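You operate a simulated robot arm through the tools that you are given. There is no shell and no other tool.

Carry out the task below with a simulated robot arm. There is one attempt and no reset: what you move stays moved.

Task
Secure the walnut panel on the panel cart and roll it into its bay.
Fine: panel against the rail and the stake down in its socket before the brake comes off; brake on again at the end; leave the cherry panel where it rides.

Only the result counts: the job must be done as asked and must still hold three seconds after the hand-in. Knocking over, shifting, dropping, spilling or breaking anything else fails it.

Robot
A 6-joint arm with a two-finger parallel gripper, fixed in place. Base frame: the origin is on the floor under the middle of its stand, x ahead of it, y to its left, z up. Lengths are in m, angles in degrees, forces in N, time in s.
With the tool pointing down near the work surface it reaches from about 0.1 to 0.48 m from the base axis. Its first joint turns from -115.0 to 115.0 degrees. Payload 3.43 kg.
The tool frame sits at the grasp point between the pads (the TCP): z along the fingers, y along the line on which they close. The tips reach 0.034 m beyond it. Largest opening 0.128 m; finger width 0.024, thickness 0.012; the body of the gripper, 0.048 by 0.13 m, starts 0.096 m behind the TCP.
Orientation is told as [roll, pitch, yaw] about the base's x, y, z axes, in that order, counted from this pose: with the fingers straight down and closing along the base's y, the tool's x points along the base's -x, its y along +y and its z along -z.

Tools
- The arm moves only by the tool step_arm. Its argument "motion" is a list that holds one entry, the list of rows, each a list of 7 numbers: the shift along the base's x, y, z in m, then the turn, a rotation vector about the base's x, y, z in rad, then the finger opening in m, from 0 to 0.128. In form: [[[x, y, z, rx, ry, rz, gripper], ...]]. A call has 1 to 20 rows; each row shifts and turns the commanded pose from where the row before left it. Each row takes 0.2 s and may step no farther than 0.05 m and 8.6 degrees from the row before; otherwise, or with a gripper value out of range, the whole call is refused. A pose out of reach is approached as far as the arm can. The call stops where the force on the tool passes 60 N (or 10 N more than at its start, if that is more) or the arm is blocked; 0.2 s more then pass. Each finger travels about 0.153 m/s and halts on what it meets, pressing with about 34 N; the grip force reading is that of the motor and also rises with nothing between the fingers. The clock runs only during rows and for 0.2 s after the last one: add rows that do not move to give the fingers time. The reply holds the time, the measured pose of the TCP, the force on the tool along the base axes, the opening and the grip force, in the units named above and with some noise, with the torque about the TCP (base axes, N m) and any sound that the robot's microphone picked up.
- Cameras (640 x 400 px; columns grow to the right, rows downward): "scene" is fixed at [0.3964, 0.5008, 1.1946]; the picture's right is [-0.58, 0.82, 0.00], its down [0.80, 0.56, -0.21] and it looks along [-0.17, -0.12, -0.98] (base axes); focal length 214 px, centre (320, 200). "wrist" rides on the gripper at [0.076, -0.011, -0.16] in the tool frame; the picture's right is [0.15, 0.99, 0.00], its down [-0.88, 0.13, -0.46] and it looks along [-0.45, 0.07, 0.89] (tool axes); focal length 234 px, centre (320, 200). There is no depth. A picture from a camera that has moved, and an enlarged one, comes with that camera's place and axes in the base frame and with its lens.
- snapshot(camera): a new picture of that camera. The clock stands still meanwhile.
- lift_body(by): slides the trunk up (or, below 0, down) by that many m; the arm rides with it, the base frame stays. It gives what a move gives, with no picture.
- inspect(camera, box): a new picture of the part [left, top, right, bottom] of that camera's present view, enlarged. The clock stands still meanwhile.
- sign_off(): hands the job in; it is judged then, once.

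Nothing tells you positions but the pictures and the camera data. Unless the task says otherwise, let go and move clear before handing in.

The tools are called after ">>>" as name(argument=value, ...) on one line, values as JSON. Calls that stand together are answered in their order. step_arm: Moves the arm, as the interface text tells. Its arguments: {"type":"object","properties":{"motion":{"type":"array","items":{"type":"array","items":{"type":"array","items":{"type":"number"}}}}},"required":["motion"]} The other tools are called the same way: lift_body (by) moves the trunk up or down; snapshot (camera) takes a picture; inspect (camera, box) takes an enlarged picture of a part of a camera's view; sign_off () hands the job in.

At the start:

```text
clock: 0.0
eef_pos: [0.3533, 0.3459, 0.96]
ee_rot: [0.0, 0.0, 0.0]
wrist_force: [0.0, -0.4, 0.9]
torque: [0.01, 0.0, 0.0]
opening: 0.1281
grip_force: 0.0
trunk travel left (down, up): [-0.725, 0.265]
```

scene: 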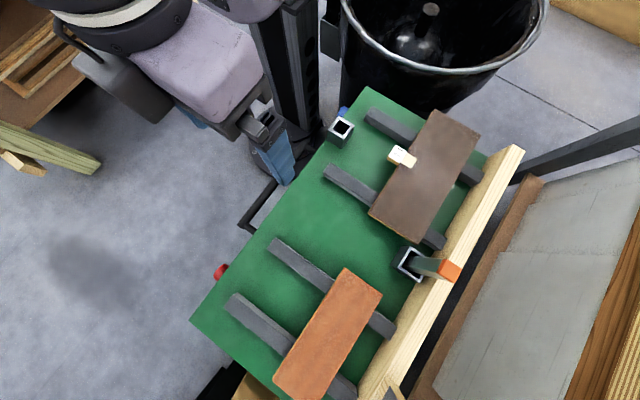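
wrist: 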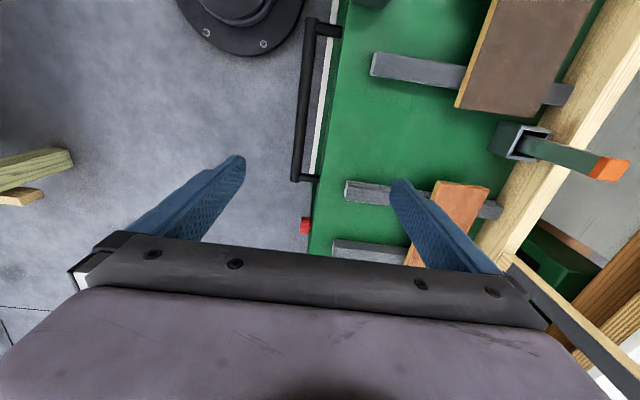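

I see a green cart with two panels (a darker brown walnut one near the bin and a reddish cherry one), each lying on grey runners beside a wooden rail; there is a stake leaning in a socket and another empty socket. I'll look closer before moving anything.

>>> inspect(camera="scene", box=[300, 80, 540, 230])

>>> inspect(camera="scene", box=[180, 220, 480, 400])

>>> inspect(camera="wrist", box=[280, 0, 640, 225])

>>> inspect(camera="scene", box=[380, 120, 640, 400])

```text
2.67 times, centred on (420, 155) of scene
camera zoom: at [0.3964, 0.5008, 1.1946], right [-0.58, 0.82, 0.0], down [0.8, 0.56, -0.21], along [-0.17, -0.12, -0.98], focal length 572 px, centre (53, 320)
```

zoom: 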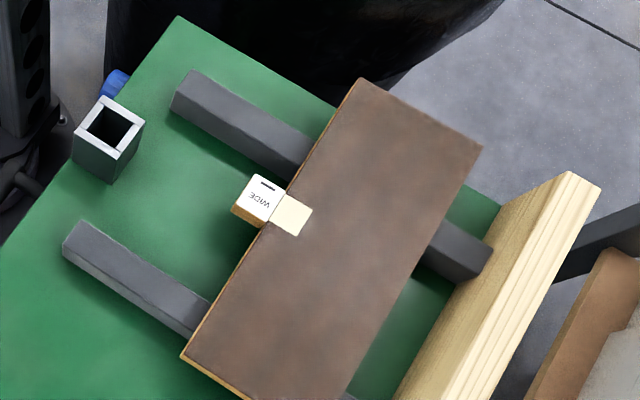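

```text
2.13 times, centred on (330, 310) of scene
camera zoom: at [0.3964, 0.5008, 1.1946], right [-0.58, 0.82, 0.0], down [0.8, 0.56, -0.21], along [-0.17, -0.12, -0.98], focal length 458 px, centre (299, -35)
```

zoom: 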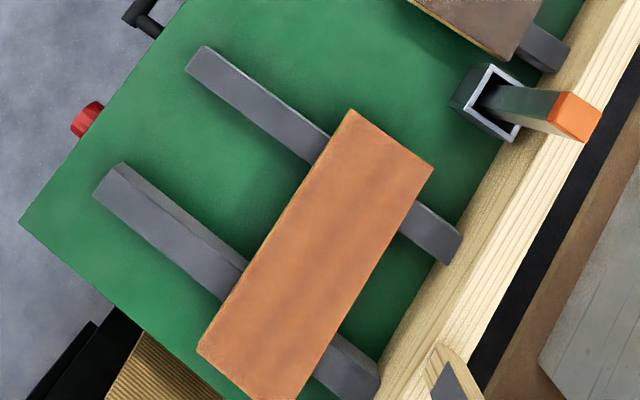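

```text
1.78 times, centred on (460, 112) of wrist
camera zoom: at [0.2776, 0.3365, 1.1195], right [-0.15, 0.99, 0.0], down [0.88, 0.13, 0.46], along [0.45, 0.07, -0.89], focal length 416 px, centre (71, 356)
```

zoom: 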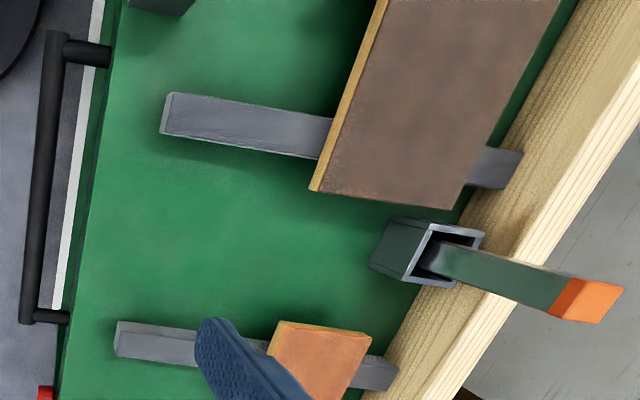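

```text
1.43 times, centred on (510, 260) of scene
camera zoom: at [0.3964, 0.5008, 1.1946], right [-0.58, 0.82, 0.0], down [0.8, 0.56, -0.21], along [-0.17, -0.12, -0.98], focal length 306 px, centre (49, 114)
```

zoom: 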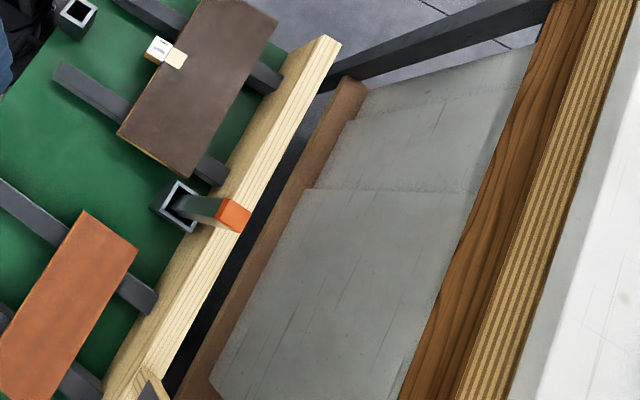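

The cart deck runs along x at about y 0.35–0.72, the walnut panel's top is near z 0.74 (x −0.02 to 0.28, y 0.55 to 0.66), and a stake stands near (0.31, 0.68). I'll look closer at the small details (label block, red and blue knobs, stake, empty socket) next.

>>> inspect(camera="scene", box=[376, 140, 424, 170])

>>> inspect(camera="scene", box=[310, 90, 390, 140])

>>> inspect(camera="scene", box=[380, 230, 476, 290])

>>> inspect(camera="wrist", box=[440, 150, 640, 400])

>>> inspect(camera="wrist", box=[260, 150, 400, 270])

>>> inspect(camera="scene", box=[0, 0, 200, 200])

```text
13.33 times, centred on (400, 155) of scene
camera zoom: at [0.3964, 0.5008, 1.1946], right [-0.58, 0.82, 0.0], down [0.8, 0.56, -0.21], along [-0.17, -0.12, -0.98], focal length 2860 px, centre (-747, 800)
```

zoom: 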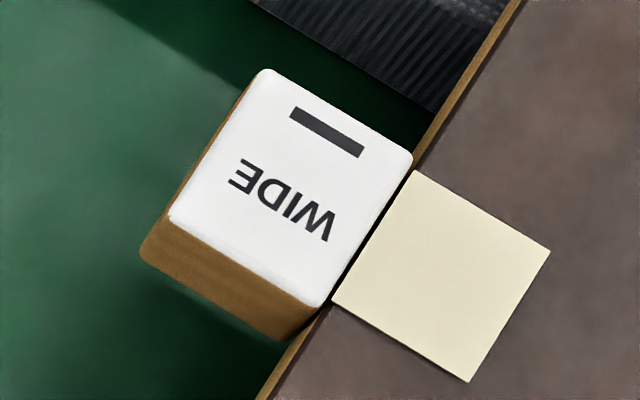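

```text
8.00 times, centred on (350, 115) of scene
camera zoom: at [0.3964, 0.5008, 1.1946], right [-0.58, 0.82, 0.0], down [0.8, 0.56, -0.21], along [-0.17, -0.12, -0.98], focal length 1716 px, centre (80, 880)
```

zoom: 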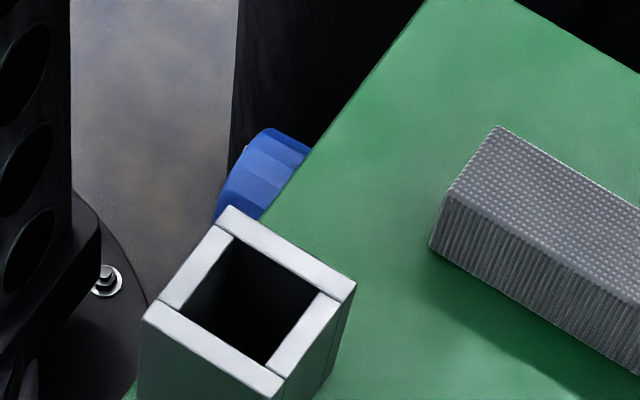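

```text
6.67 times, centred on (428, 260) of scene
camera zoom: at [0.3964, 0.5008, 1.1946], right [-0.58, 0.82, 0.0], down [0.8, 0.56, -0.21], along [-0.17, -0.12, -0.98], focal length 1430 px, centre (-400, -200)
```

zoom: 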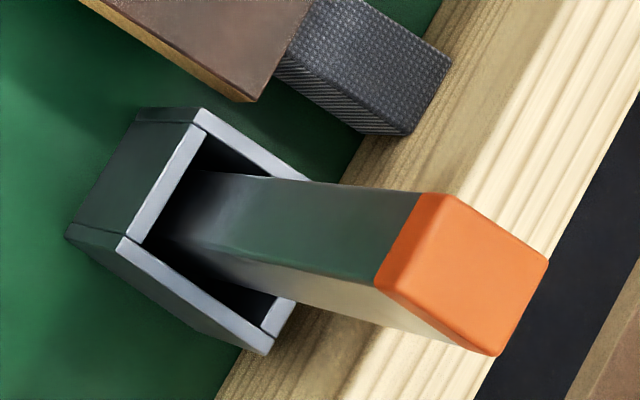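

```text
1.60 times, centred on (540, 275) of wrist
camera zoom: at [0.2776, 0.3365, 1.1195], right [-0.15, 0.99, 0.0], down [0.88, 0.13, 0.46], along [0.45, 0.07, -0.89], focal length 375 px, centre (-32, 80)
```

zoom: 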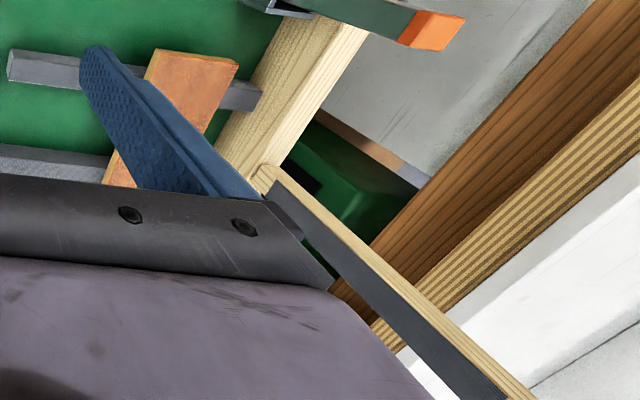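

```text
3.33 times, centred on (330, 210) of wrist
camera zoom: at [0.2776, 0.3365, 1.1195], right [-0.15, 0.99, 0.0], down [0.88, 0.13, 0.46], along [0.45, 0.07, -0.89], focal length 781 px, centre (287, 167)
```

zoom: 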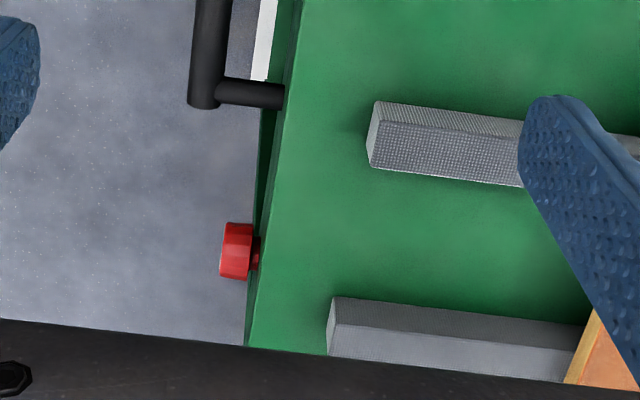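

```text
2.00 times, centred on (100, 100) of scene
camera zoom: at [0.3964, 0.5008, 1.1946], right [-0.58, 0.82, 0.0], down [0.8, 0.56, -0.21], along [-0.17, -0.12, -0.98], focal length 429 px, centre (760, 400)
```

zoom: 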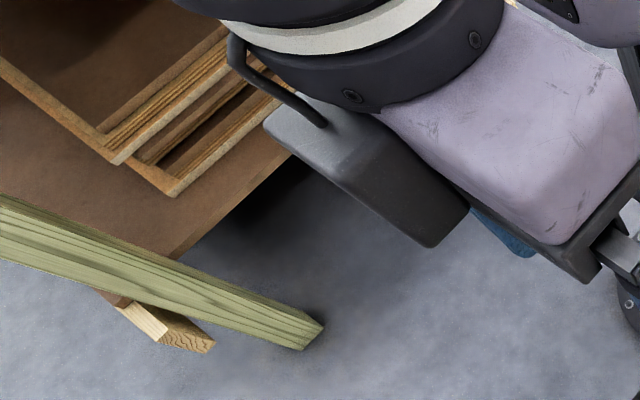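

The "WIDE" block sits at the walnut panel's near edge, beside a cream square on the panel. A red knob is on the +x part of the near side, a blue one at the −x end, and one socket is empty. I'll turn the wrist camera toward +y above the deck for a better view before touching anything.

>>> step_arm(motion=[[[-0.013, 0, 0.005, 0, 0, 0.131, 0.06], [-0.013, 0, 0.005, 0, 0, 0.131, 0.06], [-0.013, 0, 0.005, 0, 0, 0.131, 0.06], [-0.013, 0, 0.005, 0, 0, 0.131, 0.06], [-0.013, 0, 0.005, 0, 0, 0.131, 0.06], [-0.013, 0, 0.005, 0, 0, 0.131, 0.06], [-0.013, 0, 0.005, 0, 0, 0.131, 0.06], [-0.013, 0, 0.005, 0, 0, 0.131, 0.06], [-0.013, 0, 0.005, 0, 0, 0.131, 0.06], [-0.013, 0, 0.005, 0, 0, 0.131, 0.06], [-0.013, 0, 0.005, 0, 0, 0.131, 0.06], [-0.013, 0, 0.005, 0, 0, 0.13, 0.06]]])

>>> snapshot(camera="wrist")

>>> snapshot(camera="scene")

```text
clock: 2.6
eef_pos: [0.1977, 0.3452, 1.0199]
ee_rot: [0.0, 0.0, 90.2]
wrist_force: [0.3, -0.3, -0.1]
torque: [0.01, -0.01, -0.01]
opening: 0.0599
grip_force: 0.0
trunk travel left (down, up): [-0.725, 0.265]
```

```text
taken
camera wrist: at [0.2084, 0.2718, 1.1801], right [-0.99, -0.15, 0.0], down [-0.13, 0.88, 0.46], along [-0.07, 0.45, -0.89], focal length 234 px, centre (320, 200)
```

wrist: 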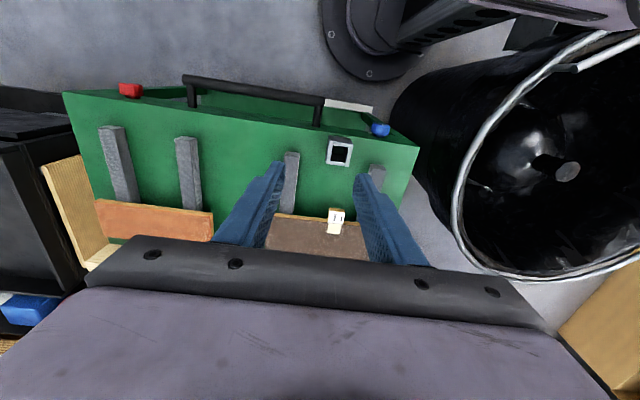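

```text
taken
```

scene: 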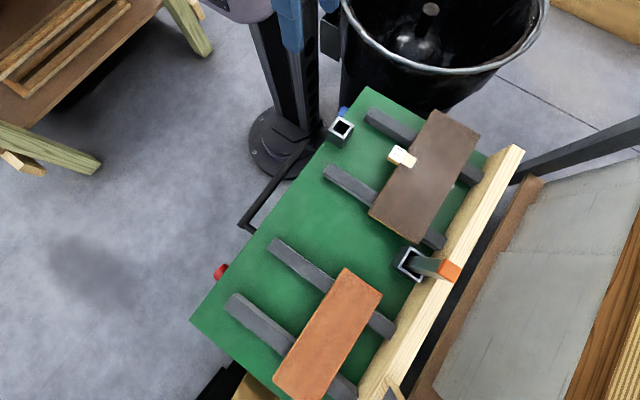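

The wrist camera faces back toward the near side: handle between the two knobs, red at +x and blue at −x, with the empty socket near the blue one. I'll turn the wrist the other way to see the rail, the stake and what lies beyond it.

>>> step_arm(motion=[[[0, 0, 0, 0, 0, -0.148, 0.06], [0, 0, 0, 0, 0, -0.148, 0.06], [0, 0, 0, 0, 0, -0.148, 0.06], [0, 0, 0, 0, 0, -0.148, 0.06], [0, 0, 0, 0, 0, -0.148, 0.06], [0, 0, 0, 0, 0, -0.148, 0.06], [0, 0, 0, 0, 0, -0.148, 0.06], [0, 0, 0, 0, 0, -0.148, 0.06], [0, 0, 0, 0, 0, -0.148, 0.06], [0, 0, 0, 0, 0, -0.148, 0.06], [0, 0, 0, 0, 0, -0.148, 0.06], [0, 0, 0, 0, 0, -0.148, 0.06], [0, 0, 0, 0, 0, -0.148, 0.06], [0, 0, 0, 0, 0, -0.148, 0.06], [0, 0, 0, 0, 0, -0.148, 0.06], [0, 0, 0, 0, 0, -0.148, 0.06], [0, 0, 0, 0, 0, -0.148, 0.06], [0, 0, 0, 0, 0, -0.148, 0.06], [0, 0, 0, 0, 0, -0.148, 0.06], [0, 0, 0, 0, 0, -0.148, 0.06]]])

>>> step_arm(motion=[[[0, 0, 0, 0, 0, -0.09, 0.06], [0, 0, 0, 0, 0, -0.09, 0.06]]])

>>> snapshot(camera="wrist")

```text
clock: 6.8
eef_pos: [0.1975, 0.3468, 1.0199]
ee_rot: [0.0, 0.1, -79.7]
wrist_force: [-1.4, 0.5, -0.2]
torque: [-0.02, -0.01, 0.01]
opening: 0.0602
grip_force: 0.0
trunk travel left (down, up): [-0.725, 0.265]
```

```text
clock: 7.4
eef_pos: [0.1978, 0.3472, 1.0191]
ee_rot: [0.1, 0.0, -90.0]
wrist_force: [0.4, 0.3, -0.8]
torque: [-0.01, -0.01, -0.03]
opening: 0.0601
grip_force: 0.0
trunk travel left (down, up): [-0.725, 0.265]
```

```text
taken
camera wrist: at [0.186, 0.4242, 1.1794], right [0.99, 0.15, 0.0], down [0.13, -0.88, 0.46], along [0.07, -0.45, -0.89], focal length 234 px, centre (320, 200)
```

wrist: 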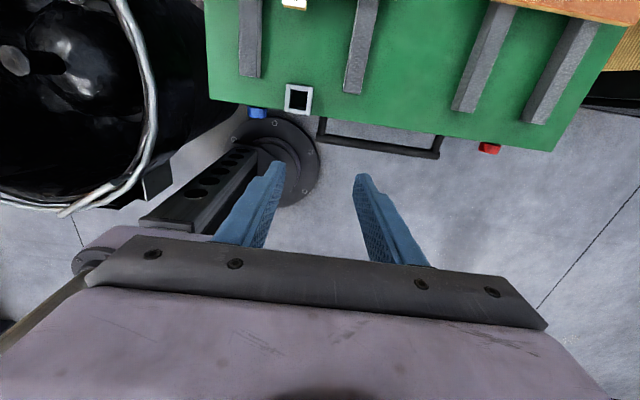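

Now I see the near side from above; I'll tilt the tool outward so the camera looks across the deck toward the rail and beyond.

>>> step_arm(motion=[[[0, 0.01, 0.005, 0.131, 0, 0, 0.06], [0, 0.01, 0.005, 0.131, 0, 0, 0.06], [0, 0.01, 0.005, 0.131, 0, 0, 0.06], [0, 0.01, 0.005, 0.131, 0, 0, 0.06], [0, 0.01, 0.005, 0.131, 0, 0, 0.06], [0, 0.01, 0.005, 0.131, 0, 0, 0.06], [0, 0.01, 0.005, 0.131, 0, 0, 0.06], [0, 0.01, 0.005, 0.131, 0, 0, 0.06]]])

>>> snapshot(camera="wrist")

>>> snapshot(camera="scene")

```text
clock: 9.2
eef_pos: [0.1989, 0.4257, 1.0587]
ee_rot: [0.2, 60.1, -89.8]
wrist_force: [-0.7, 0.6, -0.2]
torque: [-0.02, 0.01, 0.02]
opening: 0.06
grip_force: 0.1
trunk travel left (down, up): [-0.725, 0.265]
```

```text
taken
camera wrist: at [0.1863, 0.3271, 1.2042], right [0.99, 0.07, 0.13], down [0.13, -0.83, -0.54], along [0.07, 0.55, -0.83], focal length 234 px, centre (320, 200)
```

wrist: 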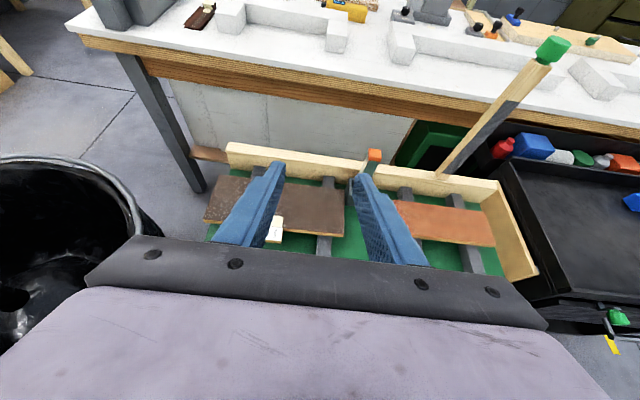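

```text
taken
```

scene: 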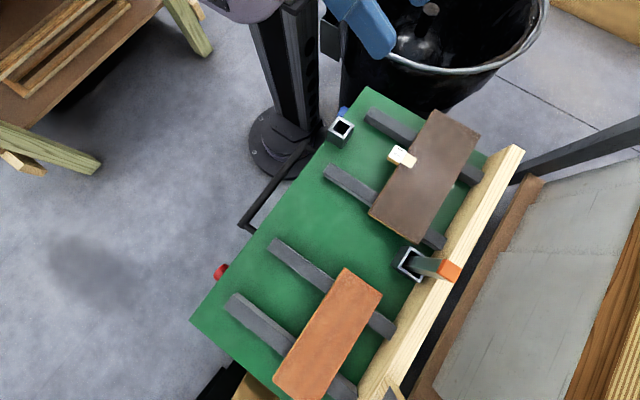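

Beyond the rail I see a workbench, a tall wooden post with a green tip, and a black tool cart at +x. I'll zoom in on this wrist view.

>>> inspect(camera="wrist", box=[180, 120, 400, 260])

>>> inspect(camera="wrist", box=[340, 20, 640, 200])

>>> inspect(camera="wrist", box=[340, 120, 640, 360])

>>> inspect(camera="wrist", box=[60, 0, 360, 160])

```text
2.86 times, centred on (290, 190) of wrist
camera zoom: at [0.1863, 0.3271, 1.2042], right [0.99, 0.07, 0.13], down [0.13, -0.83, -0.54], along [0.07, 0.55, -0.83], focal length 669 px, centre (406, 229)
```

zoom: 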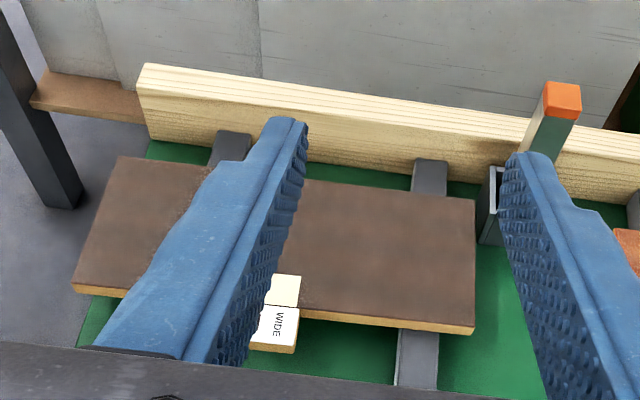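

```text
2.13 times, centred on (490, 110) of wrist
camera zoom: at [0.1863, 0.3271, 1.2042], right [0.99, 0.07, 0.13], down [0.13, -0.83, -0.54], along [0.07, 0.55, -0.83], focal length 500 px, centre (-43, 392)
```

zoom: 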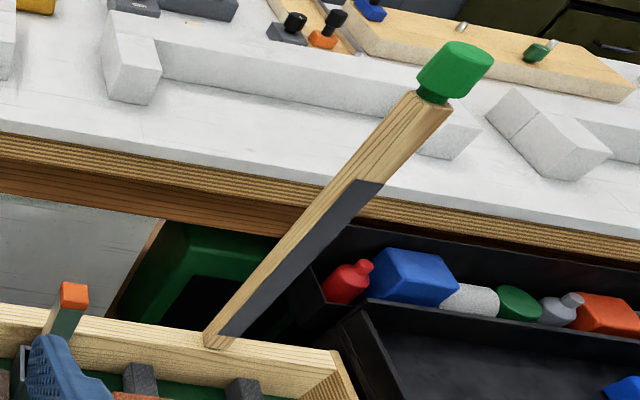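

```text
1.67 times, centred on (490, 240) of wrist
camera zoom: at [0.1863, 0.3271, 1.2042], right [0.99, 0.07, 0.13], down [0.13, -0.83, -0.54], along [0.07, 0.55, -0.83], focal length 390 px, centre (37, 133)
```

zoom: 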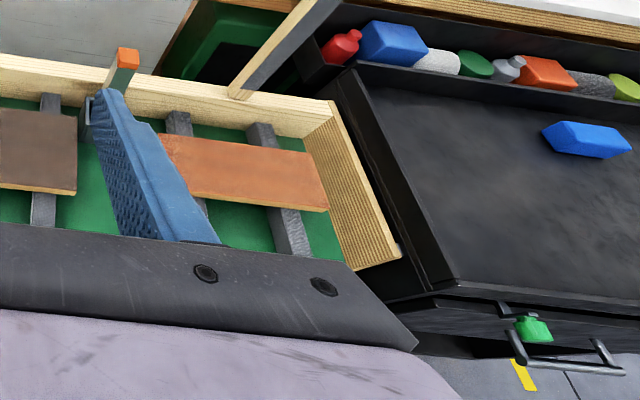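

```text
2.13 times, centred on (210, 80) of wrist
camera zoom: at [0.1863, 0.3271, 1.2042], right [0.99, 0.07, 0.13], down [0.13, -0.83, -0.54], along [0.07, 0.55, -0.83], focal length 500 px, centre (555, 456)
```

zoom: 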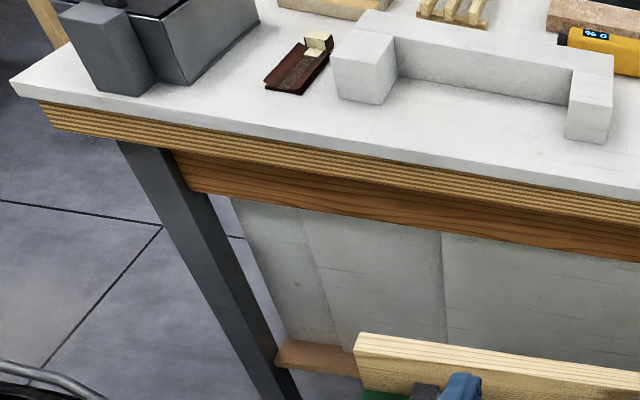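

The cart sits against a bench with a grey back panel behind the rail, a black tool cart is at +x and a bin at −x. I still need to find the bay and what the brake is, so I'll turn the camera toward +x and look at the floor and the cart's side.

>>> step_arm(motion=[[[0, -0.02, 0, 0, 0, -0.14, 0.06], [0, -0.02, 0, 0, 0, -0.14, 0.06], [0, -0.02, 0, 0, 0, -0.14, 0.06], [0, -0.02, 0, 0, 0, -0.14, 0.06], [0, -0.02, 0, 0, 0, -0.14, 0.06], [0, -0.02, 0, 0, 0, -0.14, 0.06]]])

>>> snapshot(camera="wrist")

```text
clock: 10.6
eef_pos: [0.3713, 0.2795, 1.0486]
ee_rot: [-1.1, 59.8, -137.9]
wrist_force: [0.3, 0.8, 0.2]
torque: [-0.02, -0.01, -0.05]
opening: 0.0599
grip_force: 0.0
out of reach, approached as far as the arm can: row 2, 3, 4, 5, 6
trunk travel left (down, up): [-0.725, 0.265]
```

```text
taken
camera wrist: at [0.2898, 0.2198, 1.1952], right [0.73, -0.67, 0.12], down [-0.53, -0.66, -0.53], along [0.44, 0.33, -0.84], focal length 234 px, centre (320, 200)
```

wrist: 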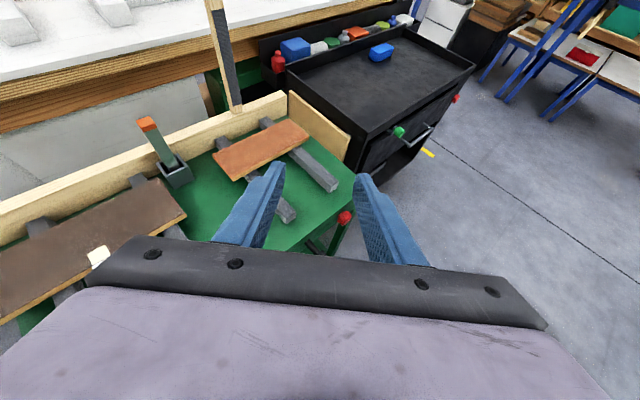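

The red knob seems to sit on a green lever at the deck's near side. Zooming in on it and the neighbouring tool cart.

>>> inspect(camera="wrist", box=[270, 180, 400, 270])

>>> inspect(camera="wrist", box=[250, 20, 490, 190])

>>> inspect(camera="wrist", box=[80, 80, 360, 260])

```text
4.44 times, centred on (335, 225) of wrist
camera zoom: at [0.2898, 0.2198, 1.1952], right [0.73, -0.67, 0.12], down [-0.53, -0.66, -0.53], along [0.44, 0.33, -0.84], focal length 1041 px, centre (253, 89)
```

zoom: 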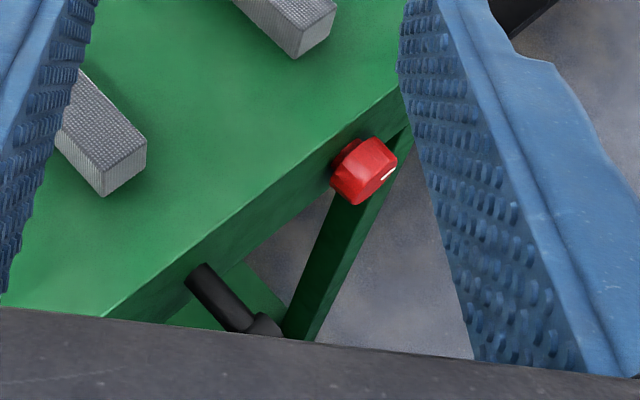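

```text
2.35 times, centred on (370, 105) of wrist
camera zoom: at [0.2898, 0.2198, 1.1952], right [0.73, -0.67, 0.12], down [-0.53, -0.66, -0.53], along [0.44, 0.33, -0.84], focal length 551 px, centre (202, 424)
```

zoom: 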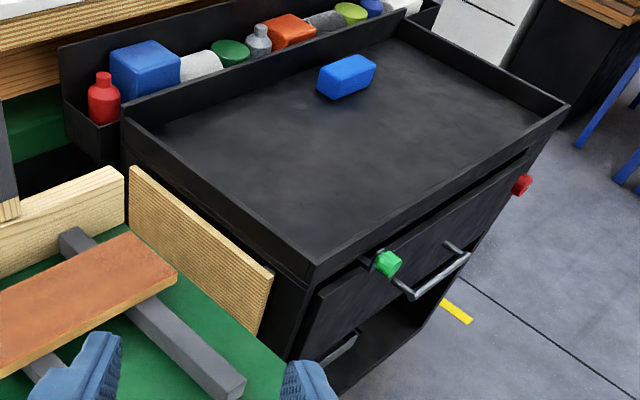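

```text
2.22 times, centred on (220, 170) of wrist
camera zoom: at [0.2898, 0.2198, 1.1952], right [0.73, -0.67, 0.12], down [-0.53, -0.66, -0.53], along [0.44, 0.33, -0.84], focal length 520 px, centre (542, 267)
```

zoom: 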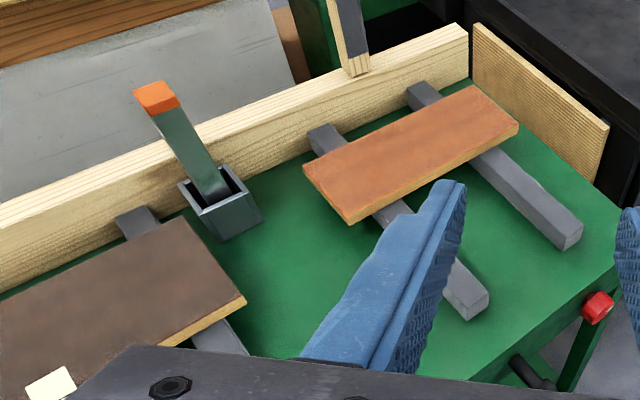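

The red knob is a faceted dial on the cart's skirt with a white mark. I still don't see a marked bay, so I'll raise the trunk for an overview.

>>> lift_body(by=0.26)

>>> snapshot(camera="wrist")

```text
clock: 13.3
eef_pos: [0.3716, 0.2799, 1.3095]
ee_rot: [-1.2, 59.7, -137.7]
wrist_force: [-0.5, -0.2, 0.3]
torque: [-0.02, 0.0, 0.0]
opening: 0.0603
grip_force: 0.0
trunk travel left (down, up): [-0.985, 0.005]
```

```text
taken
camera wrist: at [0.2894, 0.2202, 1.4553], right [0.73, -0.67, 0.12], down [-0.53, -0.66, -0.53], along [0.44, 0.33, -0.84], focal length 234 px, centre (320, 200)
```

wrist: 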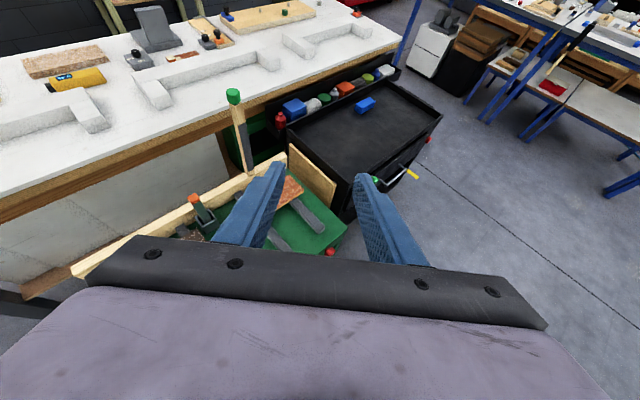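

From above I see the whole bench, but the bay and the cart's front face need a lower, more frontal look. I'll bring the tool to point level toward +y from in front of the cart.

>>> step_arm(motion=[[[0.01, 0, 0, 0, 0, 0.14, 0.06], [0.01, 0, 0, 0, 0, 0.14, 0.06]]])

```text
clock: 13.9
eef_pos: [0.3908, 0.2804, 1.3158]
ee_rot: [-0.4, 61.4, -125.7]
wrist_force: [0.2, -0.5, -0.4]
torque: [-0.01, 0.01, 0.01]
opening: 0.0601
grip_force: 0.0
out of reach, approached as far as the arm can: row 1
trunk travel left (down, up): [-0.985, 0.005]
```

The commands continue from the measured pose. Next I finish the yaw back to −90° and tilt level.

>>> step_arm(motion=[[[0.005, -0.01, -0.01, 0, 0, 0.125, 0.06], [0.005, -0.01, -0.01, 0, 0, 0.125, 0.06], [0.005, -0.01, -0.01, 0, 0, 0.125, 0.06], [0.005, -0.01, -0.01, 0, 0, 0.125, 0.06], [0.005, -0.01, -0.01, 0, 0, 0.123, 0.06], [0, -0.01, -0.01, 0.125, 0, 0, 0.06], [0, -0.01, -0.01, 0.125, 0, 0, 0.06], [0, -0.01, -0.01, 0.125, 0, 0, 0.06], [0, -0.01, -0.01, 0.125, 0, 0, 0.06]]])

>>> snapshot(camera="wrist")

```text
clock: 15.9
eef_pos: [0.415, 0.1896, 1.2236]
ee_rot: [131.4, 89.8, 41.9]
wrist_force: [0.4, -0.7, -0.2]
torque: [-0.01, 0.0, 0.02]
opening: 0.0602
grip_force: 0.1
trunk travel left (down, up): [-0.985, 0.005]
```

```text
taken
camera wrist: at [0.4037, 0.032, 1.2998], right [0.99, 0.01, 0.15], down [0.14, -0.45, -0.88], along [0.06, 0.89, -0.45], focal length 234 px, centre (320, 200)
```

wrist: 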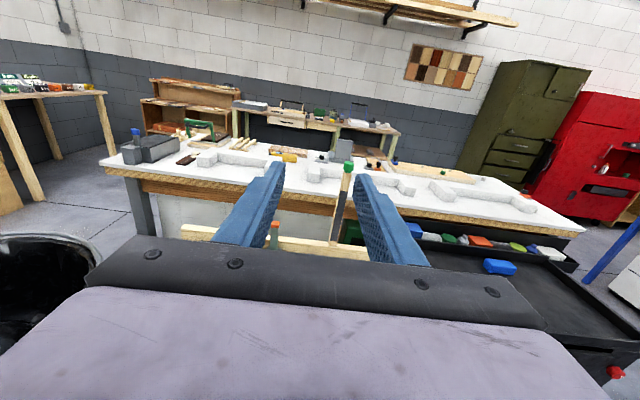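

The whole bench is in view now. I'll lower the trunk to look at the cart's front face and the floor.

>>> lift_body(by=-0.4)

>>> snapshot(camera="wrist")

>>> snapshot(camera="scene")

```text
clock: 19.7
eef_pos: [0.4143, 0.191, 0.8246]
ee_rot: [100.7, 89.7, 11.1]
wrist_force: [-0.3, -0.1, 0.5]
torque: [-0.03, 0.03, -0.04]
opening: 0.0601
grip_force: 0.1
trunk travel left (down, up): [-0.585, 0.405]
```

```text
taken
camera wrist: at [0.4027, 0.0328, 0.9005], right [0.99, 0.01, 0.15], down [0.14, -0.45, -0.88], along [0.06, 0.89, -0.45], focal length 234 px, centre (320, 200)
```

wrist: 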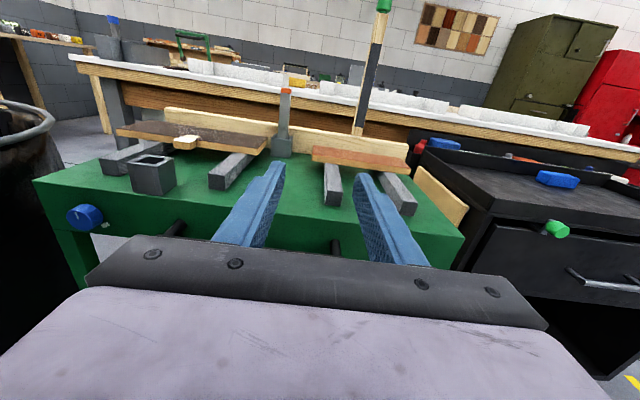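

```text
taken
```

scene: 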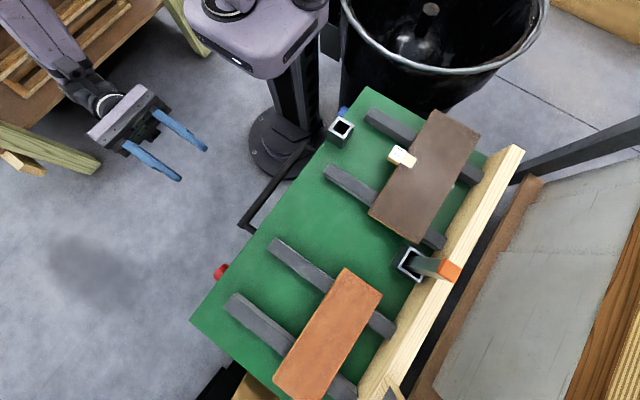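

Now I see the cart front: blue dial at left on the skirt, panels on runners, stake in the far socket. Zooming in.

>>> inspect(camera="wrist", box=[30, 100, 290, 260])

>>> inspect(camera="wrist", box=[260, 80, 480, 240])

>>> inspect(camera="wrist", box=[50, 180, 150, 260])

>>> inspect(camera="wrist", box=[240, 0, 440, 170])

```text
2.46 times, centred on (160, 180) of wrist
camera zoom: at [0.4027, 0.0328, 0.9005], right [0.99, 0.01, 0.15], down [0.14, -0.45, -0.88], along [0.06, 0.89, -0.45], focal length 576 px, centre (714, 249)
```

zoom: 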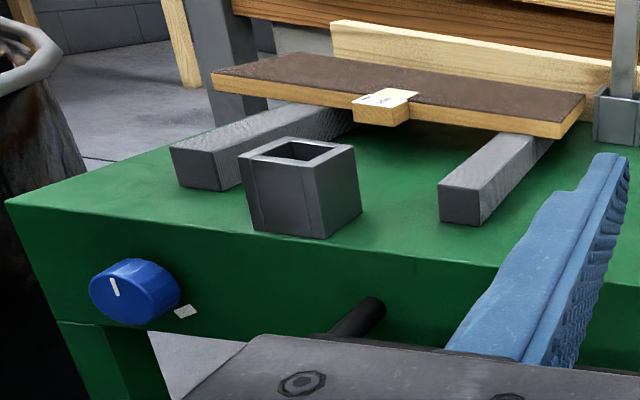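

```text
2.50 times, centred on (370, 160) of wrist
camera zoom: at [0.4027, 0.0328, 0.9005], right [0.99, 0.01, 0.15], down [0.14, -0.45, -0.88], along [0.06, 0.89, -0.45], focal length 585 px, centre (195, 300)
```

zoom: 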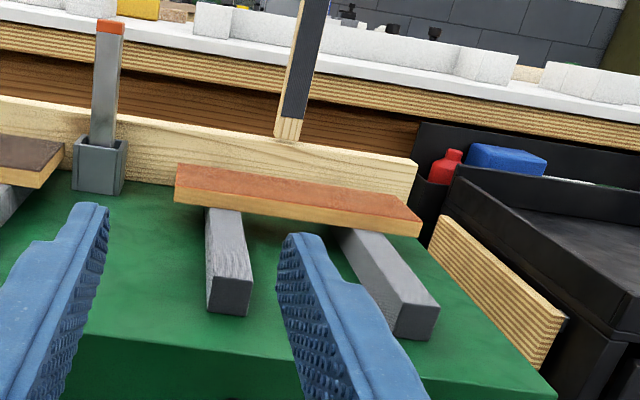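

```text
5.00 times, centred on (100, 220) of wrist
camera zoom: at [0.4027, 0.0328, 0.9005], right [0.99, 0.01, 0.15], down [0.14, -0.45, -0.88], along [0.06, 0.89, -0.45], focal length 1171 px, centre (1420, 100)
```

zoom: 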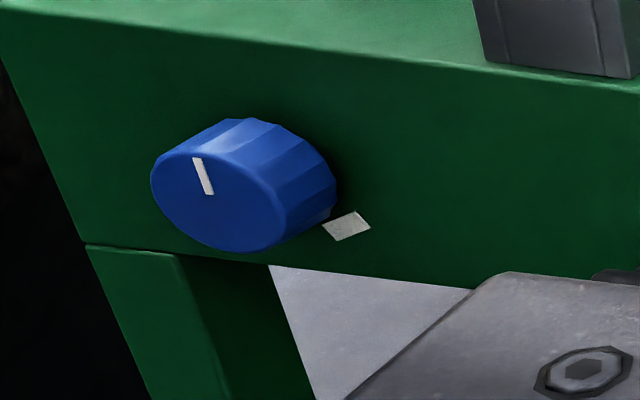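

```text
2.35 times, centred on (340, 85) of wrist
camera zoom: at [0.4027, 0.0328, 0.9005], right [0.99, 0.01, 0.15], down [0.14, -0.45, -0.88], along [0.06, 0.89, -0.45], focal length 551 px, centre (273, 471)
```

zoom: 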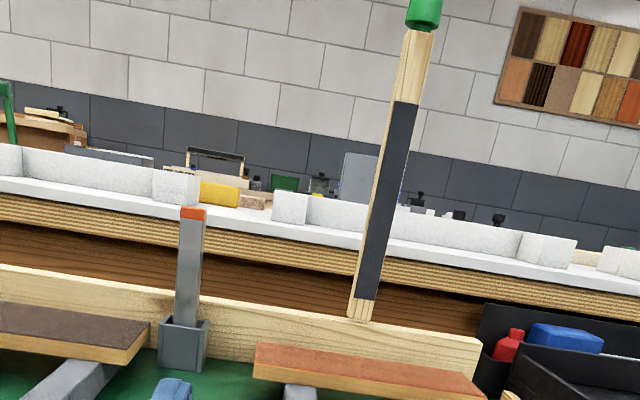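

The blue dial has a pointer facing up and a white index mark lower right on the skirt, and the grey, orange-topped stake stands in the far socket. Before deciding on anything I'll look at the table on the −y side and the rest of the surroundings.

>>> lift_body(by=0.3)

>>> step_arm(motion=[[[0, -0.01, 0, -0.1428, 0, 0, 0.06], [0, -0.01, 0, -0.1428, 0, 0, 0.06], [0, -0.01, 0, -0.1428, 0, 0, 0.06], [0, -0.01, 0, -0.1428, 0, 0, 0.06], [0, -0.01, 0, -0.1428, 0, 0, 0.06], [0, -0.01, 0, -0.1428, 0, 0, 0.06], [0, -0.01, 0, -0.1428, 0, 0, 0.06], [0, -0.01, 0, -0.1428, 0, 0, 0.06], [0, -0.01, 0, -0.1428, 0, 0, 0.06], [0, -0.01, 0, -0.1428, 0, 0, 0.06], [0, -0.01, 0, -0.1428, 0, 0, 0.06]]])

>>> snapshot(camera="wrist")

>>> step_arm(motion=[[[-0.01, -0.02, 0, 0, 0, 0.1428, 0.06], [-0.01, -0.02, 0, 0, 0, 0.1428, 0.06], [-0.01, -0.02, 0, 0, 0, 0.1428, 0.06], [-0.01, -0.02, 0, 0, 0, 0.1428, 0.06], [-0.01, -0.02, 0, 0, 0, 0.1428, 0.06], [0, -0.02, 0, 0, 0, 0.1428, 0.06], [0, -0.02, 0, 0, 0, 0.1428, 0.06], [0, -0.02, 0, 0, 0, 0.1428, 0.06], [0, -0.02, 0, 0, 0, 0.1428, 0.06], [0, -0.02, 0, 0, 0, 0.1428, 0.06], [0, -0.02, 0, 0, 0, 0.1428, 0.06]]])

>>> snapshot(camera="wrist")

```text
clock: 22.7
eef_pos: [0.4143, 0.1912, 1.1248]
ee_rot: [100.2, 89.8, 10.6]
wrist_force: [-0.5, -0.1, -0.1]
torque: [-0.01, 0.03, 0.03]
opening: 0.0601
grip_force: 0.1
trunk travel left (down, up): [-0.885, 0.105]
```

```text
clock: 25.1
eef_pos: [0.4139, 0.0823, 1.1254]
ee_rot: [-0.3, -0.1, -89.9]
wrist_force: [0.4, 1.1, 0.4]
torque: [-0.03, 0.02, -0.01]
opening: 0.06
grip_force: 0.0
trunk travel left (down, up): [-0.885, 0.105]
```

```text
taken
camera wrist: at [0.4025, 0.1593, 1.285], right [0.99, 0.15, -0.01], down [0.14, -0.88, 0.46], along [0.06, -0.45, -0.89], focal length 234 px, centre (320, 200)
```

wrist: 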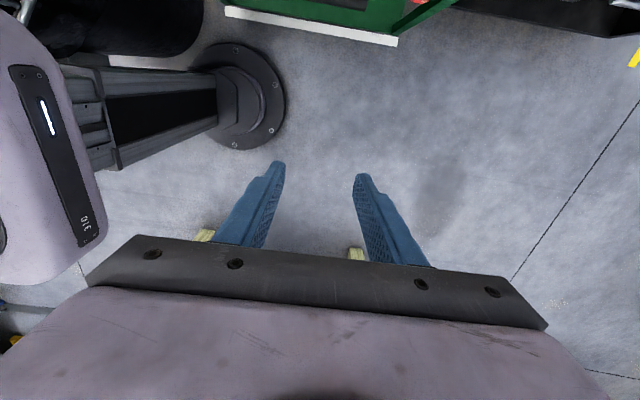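

```text
clock: 27.5
eef_pos: [0.3632, -0.139, 1.1248]
ee_rot: [-0.3, 0.1, 0.2]
wrist_force: [-0.6, 0.0, -0.6]
torque: [-0.01, 0.01, -0.02]
opening: 0.06
grip_force: 0.1
trunk travel left (down, up): [-0.885, 0.105]
```

```text
taken
camera wrist: at [0.2863, -0.1484, 1.286], right [-0.15, 0.99, -0.01], down [0.88, 0.14, 0.45], along [0.45, 0.06, -0.89], focal length 234 px, centre (320, 200)
```

wrist: 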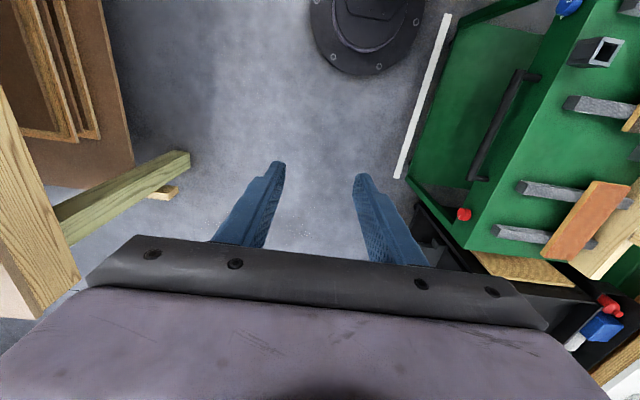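

There is a lower green shelf under the deck with a white-edged strip in front of it. Zooming in there and on the left-hand table.

>>> inspect(camera="wrist", box=[380, 0, 640, 280])

>>> inspect(camera="wrist", box=[0, 0, 240, 240])

>>> inspect(camera="wrist", box=[380, 160, 520, 260])

```text
1.43 times, centred on (510, 140) of wrist
camera zoom: at [0.2863, -0.1484, 1.286], right [-0.15, 0.99, -0.01], down [0.88, 0.14, 0.45], along [0.45, 0.06, -0.89], focal length 334 px, centre (49, 286)
```

zoom: 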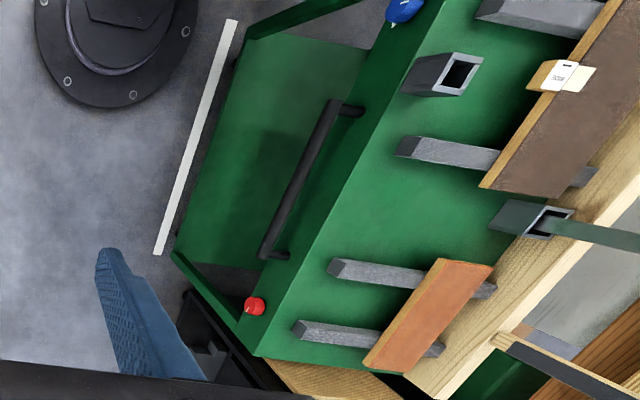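

```text
1.67 times, centred on (120, 120) of wrist
camera zoom: at [0.2863, -0.1484, 1.286], right [-0.15, 0.99, -0.01], down [0.88, 0.14, 0.45], along [0.45, 0.06, -0.89], focal length 390 px, centre (653, 333)
```

zoom: 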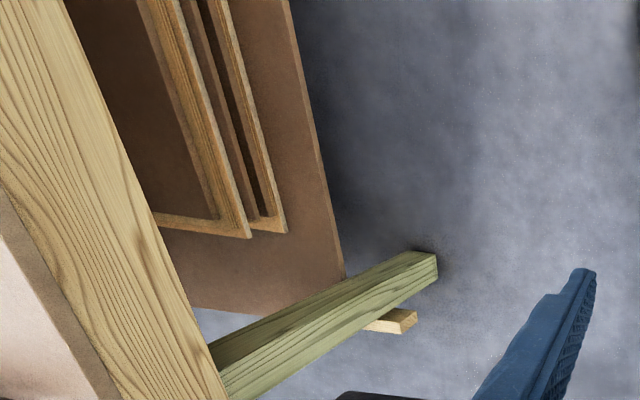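

```text
4.00 times, centred on (450, 210) of wrist
camera zoom: at [0.2863, -0.1484, 1.286], right [-0.15, 0.99, -0.01], down [0.88, 0.14, 0.45], along [0.45, 0.06, -0.89], focal length 937 px, centre (-200, 160)
```

zoom: 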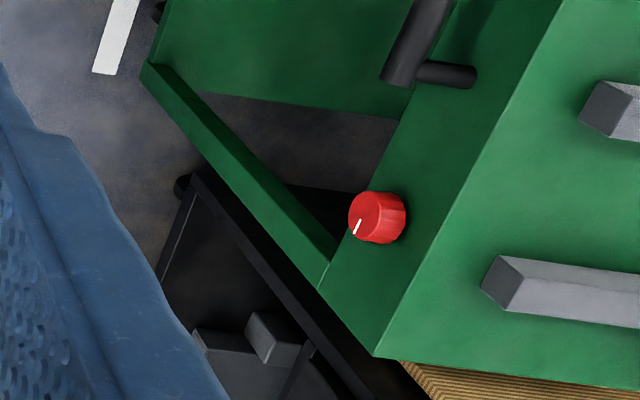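

On the floor there is a white line at about y 0.36, running x −0.06 to 0.70, right beneath the cart's near edge – so the bay is probably behind that line, toward the bench. I'll go back above the deck to study the rail, the stake and the floor behind the cart.

>>> step_arm(motion=[[[0, 0.035, 0, 0, 0, -0.1428, 0.06], [0, 0.035, 0, 0, 0, -0.1428, 0.06], [0, 0.035, 0, 0, 0, -0.1428, 0.06], [0, 0.035, 0, 0, 0, -0.1428, 0.06], [0, 0.035, 0, 0, 0, -0.1428, 0.06], [0, 0.035, 0, 0, 0, -0.1428, 0.06], [0, 0.035, 0, 0, 0, -0.1428, 0.06], [0, 0.035, 0, 0, 0, -0.1428, 0.06], [0, 0.035, 0, 0, 0, -0.1428, 0.06], [0, 0.035, 0, 0, 0, -0.1428, 0.06], [0, 0.035, 0, 0, 0, -0.1428, 0.06]]])

>>> step_arm(motion=[[[0, 0.03, 0, 0.1428, 0, 0, 0.06], [0, 0.03, 0, 0.1428, 0, 0, 0.06], [0, 0.03, 0, 0.1428, 0, 0, 0.06], [0, 0.03, 0, 0.1428, 0, 0, 0.06], [0, 0.03, 0, 0.1428, 0, 0, 0.06], [0, 0.03, 0, 0.1428, 0, 0, 0.06], [0, 0.03, 0, 0.1428, 0, 0, 0.06], [0, 0.03, 0, 0.1428, 0, 0, 0.06]]])

>>> snapshot(camera="wrist")

```text
clock: 29.9
eef_pos: [0.3668, 0.2465, 1.1242]
ee_rot: [-0.4, 0.0, -89.9]
wrist_force: [-0.5, 0.2, -1.0]
torque: [-0.03, 0.01, 0.03]
opening: 0.0601
grip_force: 0.0
trunk travel left (down, up): [-0.885, 0.105]
```

```text
clock: 31.7
eef_pos: [0.3649, 0.4859, 1.1244]
ee_rot: [0.0, 65.5, -89.6]
wrist_force: [-0.8, 0.5, -0.5]
torque: [-0.03, -0.04, 0.01]
opening: 0.06
grip_force: 0.2
trunk travel left (down, up): [-0.885, 0.105]
```

```text
taken
camera wrist: at [0.3525, 0.3738, 1.259], right [0.99, 0.07, 0.13], down [0.14, -0.78, -0.61], along [0.06, 0.62, -0.78], focal length 234 px, centre (320, 200)
```

wrist: 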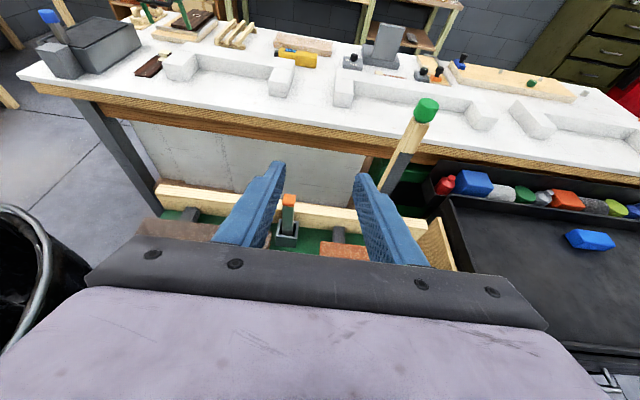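

>>> inspect(camera="wrist", box=[355, 90, 475, 270])

>>> inspect(camera="wrist", box=[260, 180, 370, 260])

>>> inspect(camera="wrist", box=[80, 100, 280, 250])

```text
2.22 times, centred on (415, 180) of wrist
camera zoom: at [0.3525, 0.3738, 1.259], right [0.99, 0.07, 0.13], down [0.14, -0.78, -0.61], along [0.06, 0.62, -0.78], focal length 520 px, centre (109, 244)
```

zoom: 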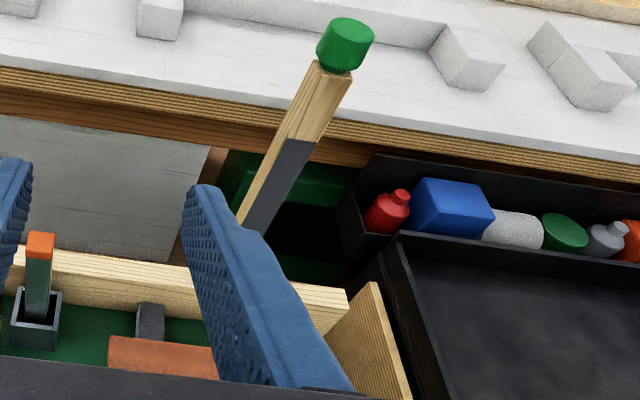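

```text
5.00 times, centred on (315, 220) of wrist
camera zoom: at [0.3525, 0.3738, 1.259], right [0.99, 0.07, 0.13], down [0.14, -0.78, -0.61], along [0.06, 0.62, -0.78], focal length 1171 px, centre (345, 100)
```

zoom: 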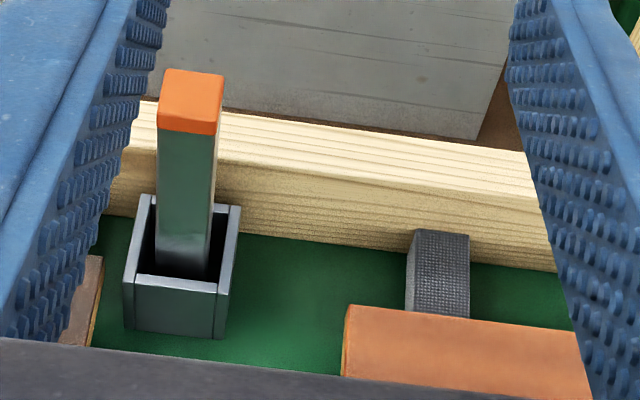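

```text
2.67 times, centred on (180, 175) of wrist
camera zoom: at [0.3525, 0.3738, 1.259], right [0.99, 0.07, 0.13], down [0.14, -0.78, -0.61], along [0.06, 0.62, -0.78], focal length 624 px, centre (693, 267)
```

zoom: 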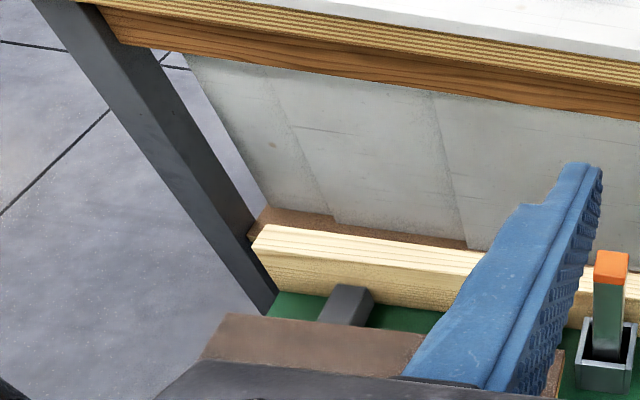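

The stake is a shiny metal bar with an orange cap, upright in a roomy socket. I'll look at both dials head-on for their pointers and index marks, red one first.

>>> step_arm(motion=[[[0.0, -0.045, 0, 0.142, 0, 0, 0.06], [0.0, -0.045, 0, 0.142, 0, 0, 0.06], [0.02, -0.045, 0, 0.142, 0, 0, 0.06], [0.03, -0.045, 0, 0, 0, 0, 0.06], [0.03, -0.045, 0, 0, 0, 0, 0.06], [0.03, -0.045, 0, 0, 0, 0, 0.06], [0.03, -0.04, 0, 0, 0, 0, 0.06]]])

>>> lift_body(by=-0.33)

>>> snapshot(camera="wrist")

```text
refused: row 4 steps farther than a row can; nothing moved
```

```text
clock: 35.0
eef_pos: [0.3625, 0.4856, 0.7944]
ee_rot: [0.0, 65.5, -89.6]
wrist_force: [0.2, -0.6, 0.7]
torque: [-0.01, 0.0, 0.01]
opening: 0.0601
grip_force: 0.0
trunk travel left (down, up): [-0.555, 0.435]
```

```text
taken
camera wrist: at [0.352, 0.3728, 0.9299], right [0.99, 0.07, 0.13], down [0.14, -0.78, -0.61], along [0.06, 0.62, -0.78], focal length 234 px, centre (320, 200)
```

wrist: 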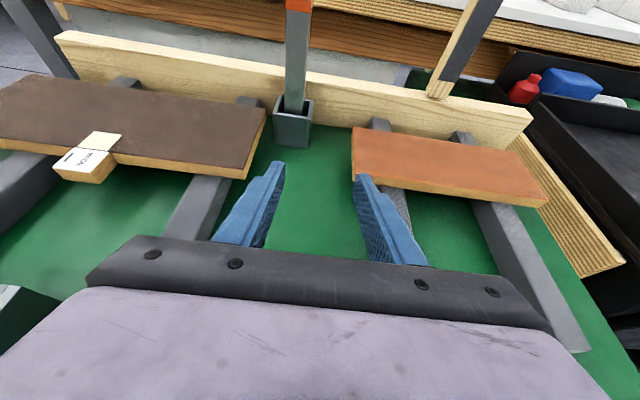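

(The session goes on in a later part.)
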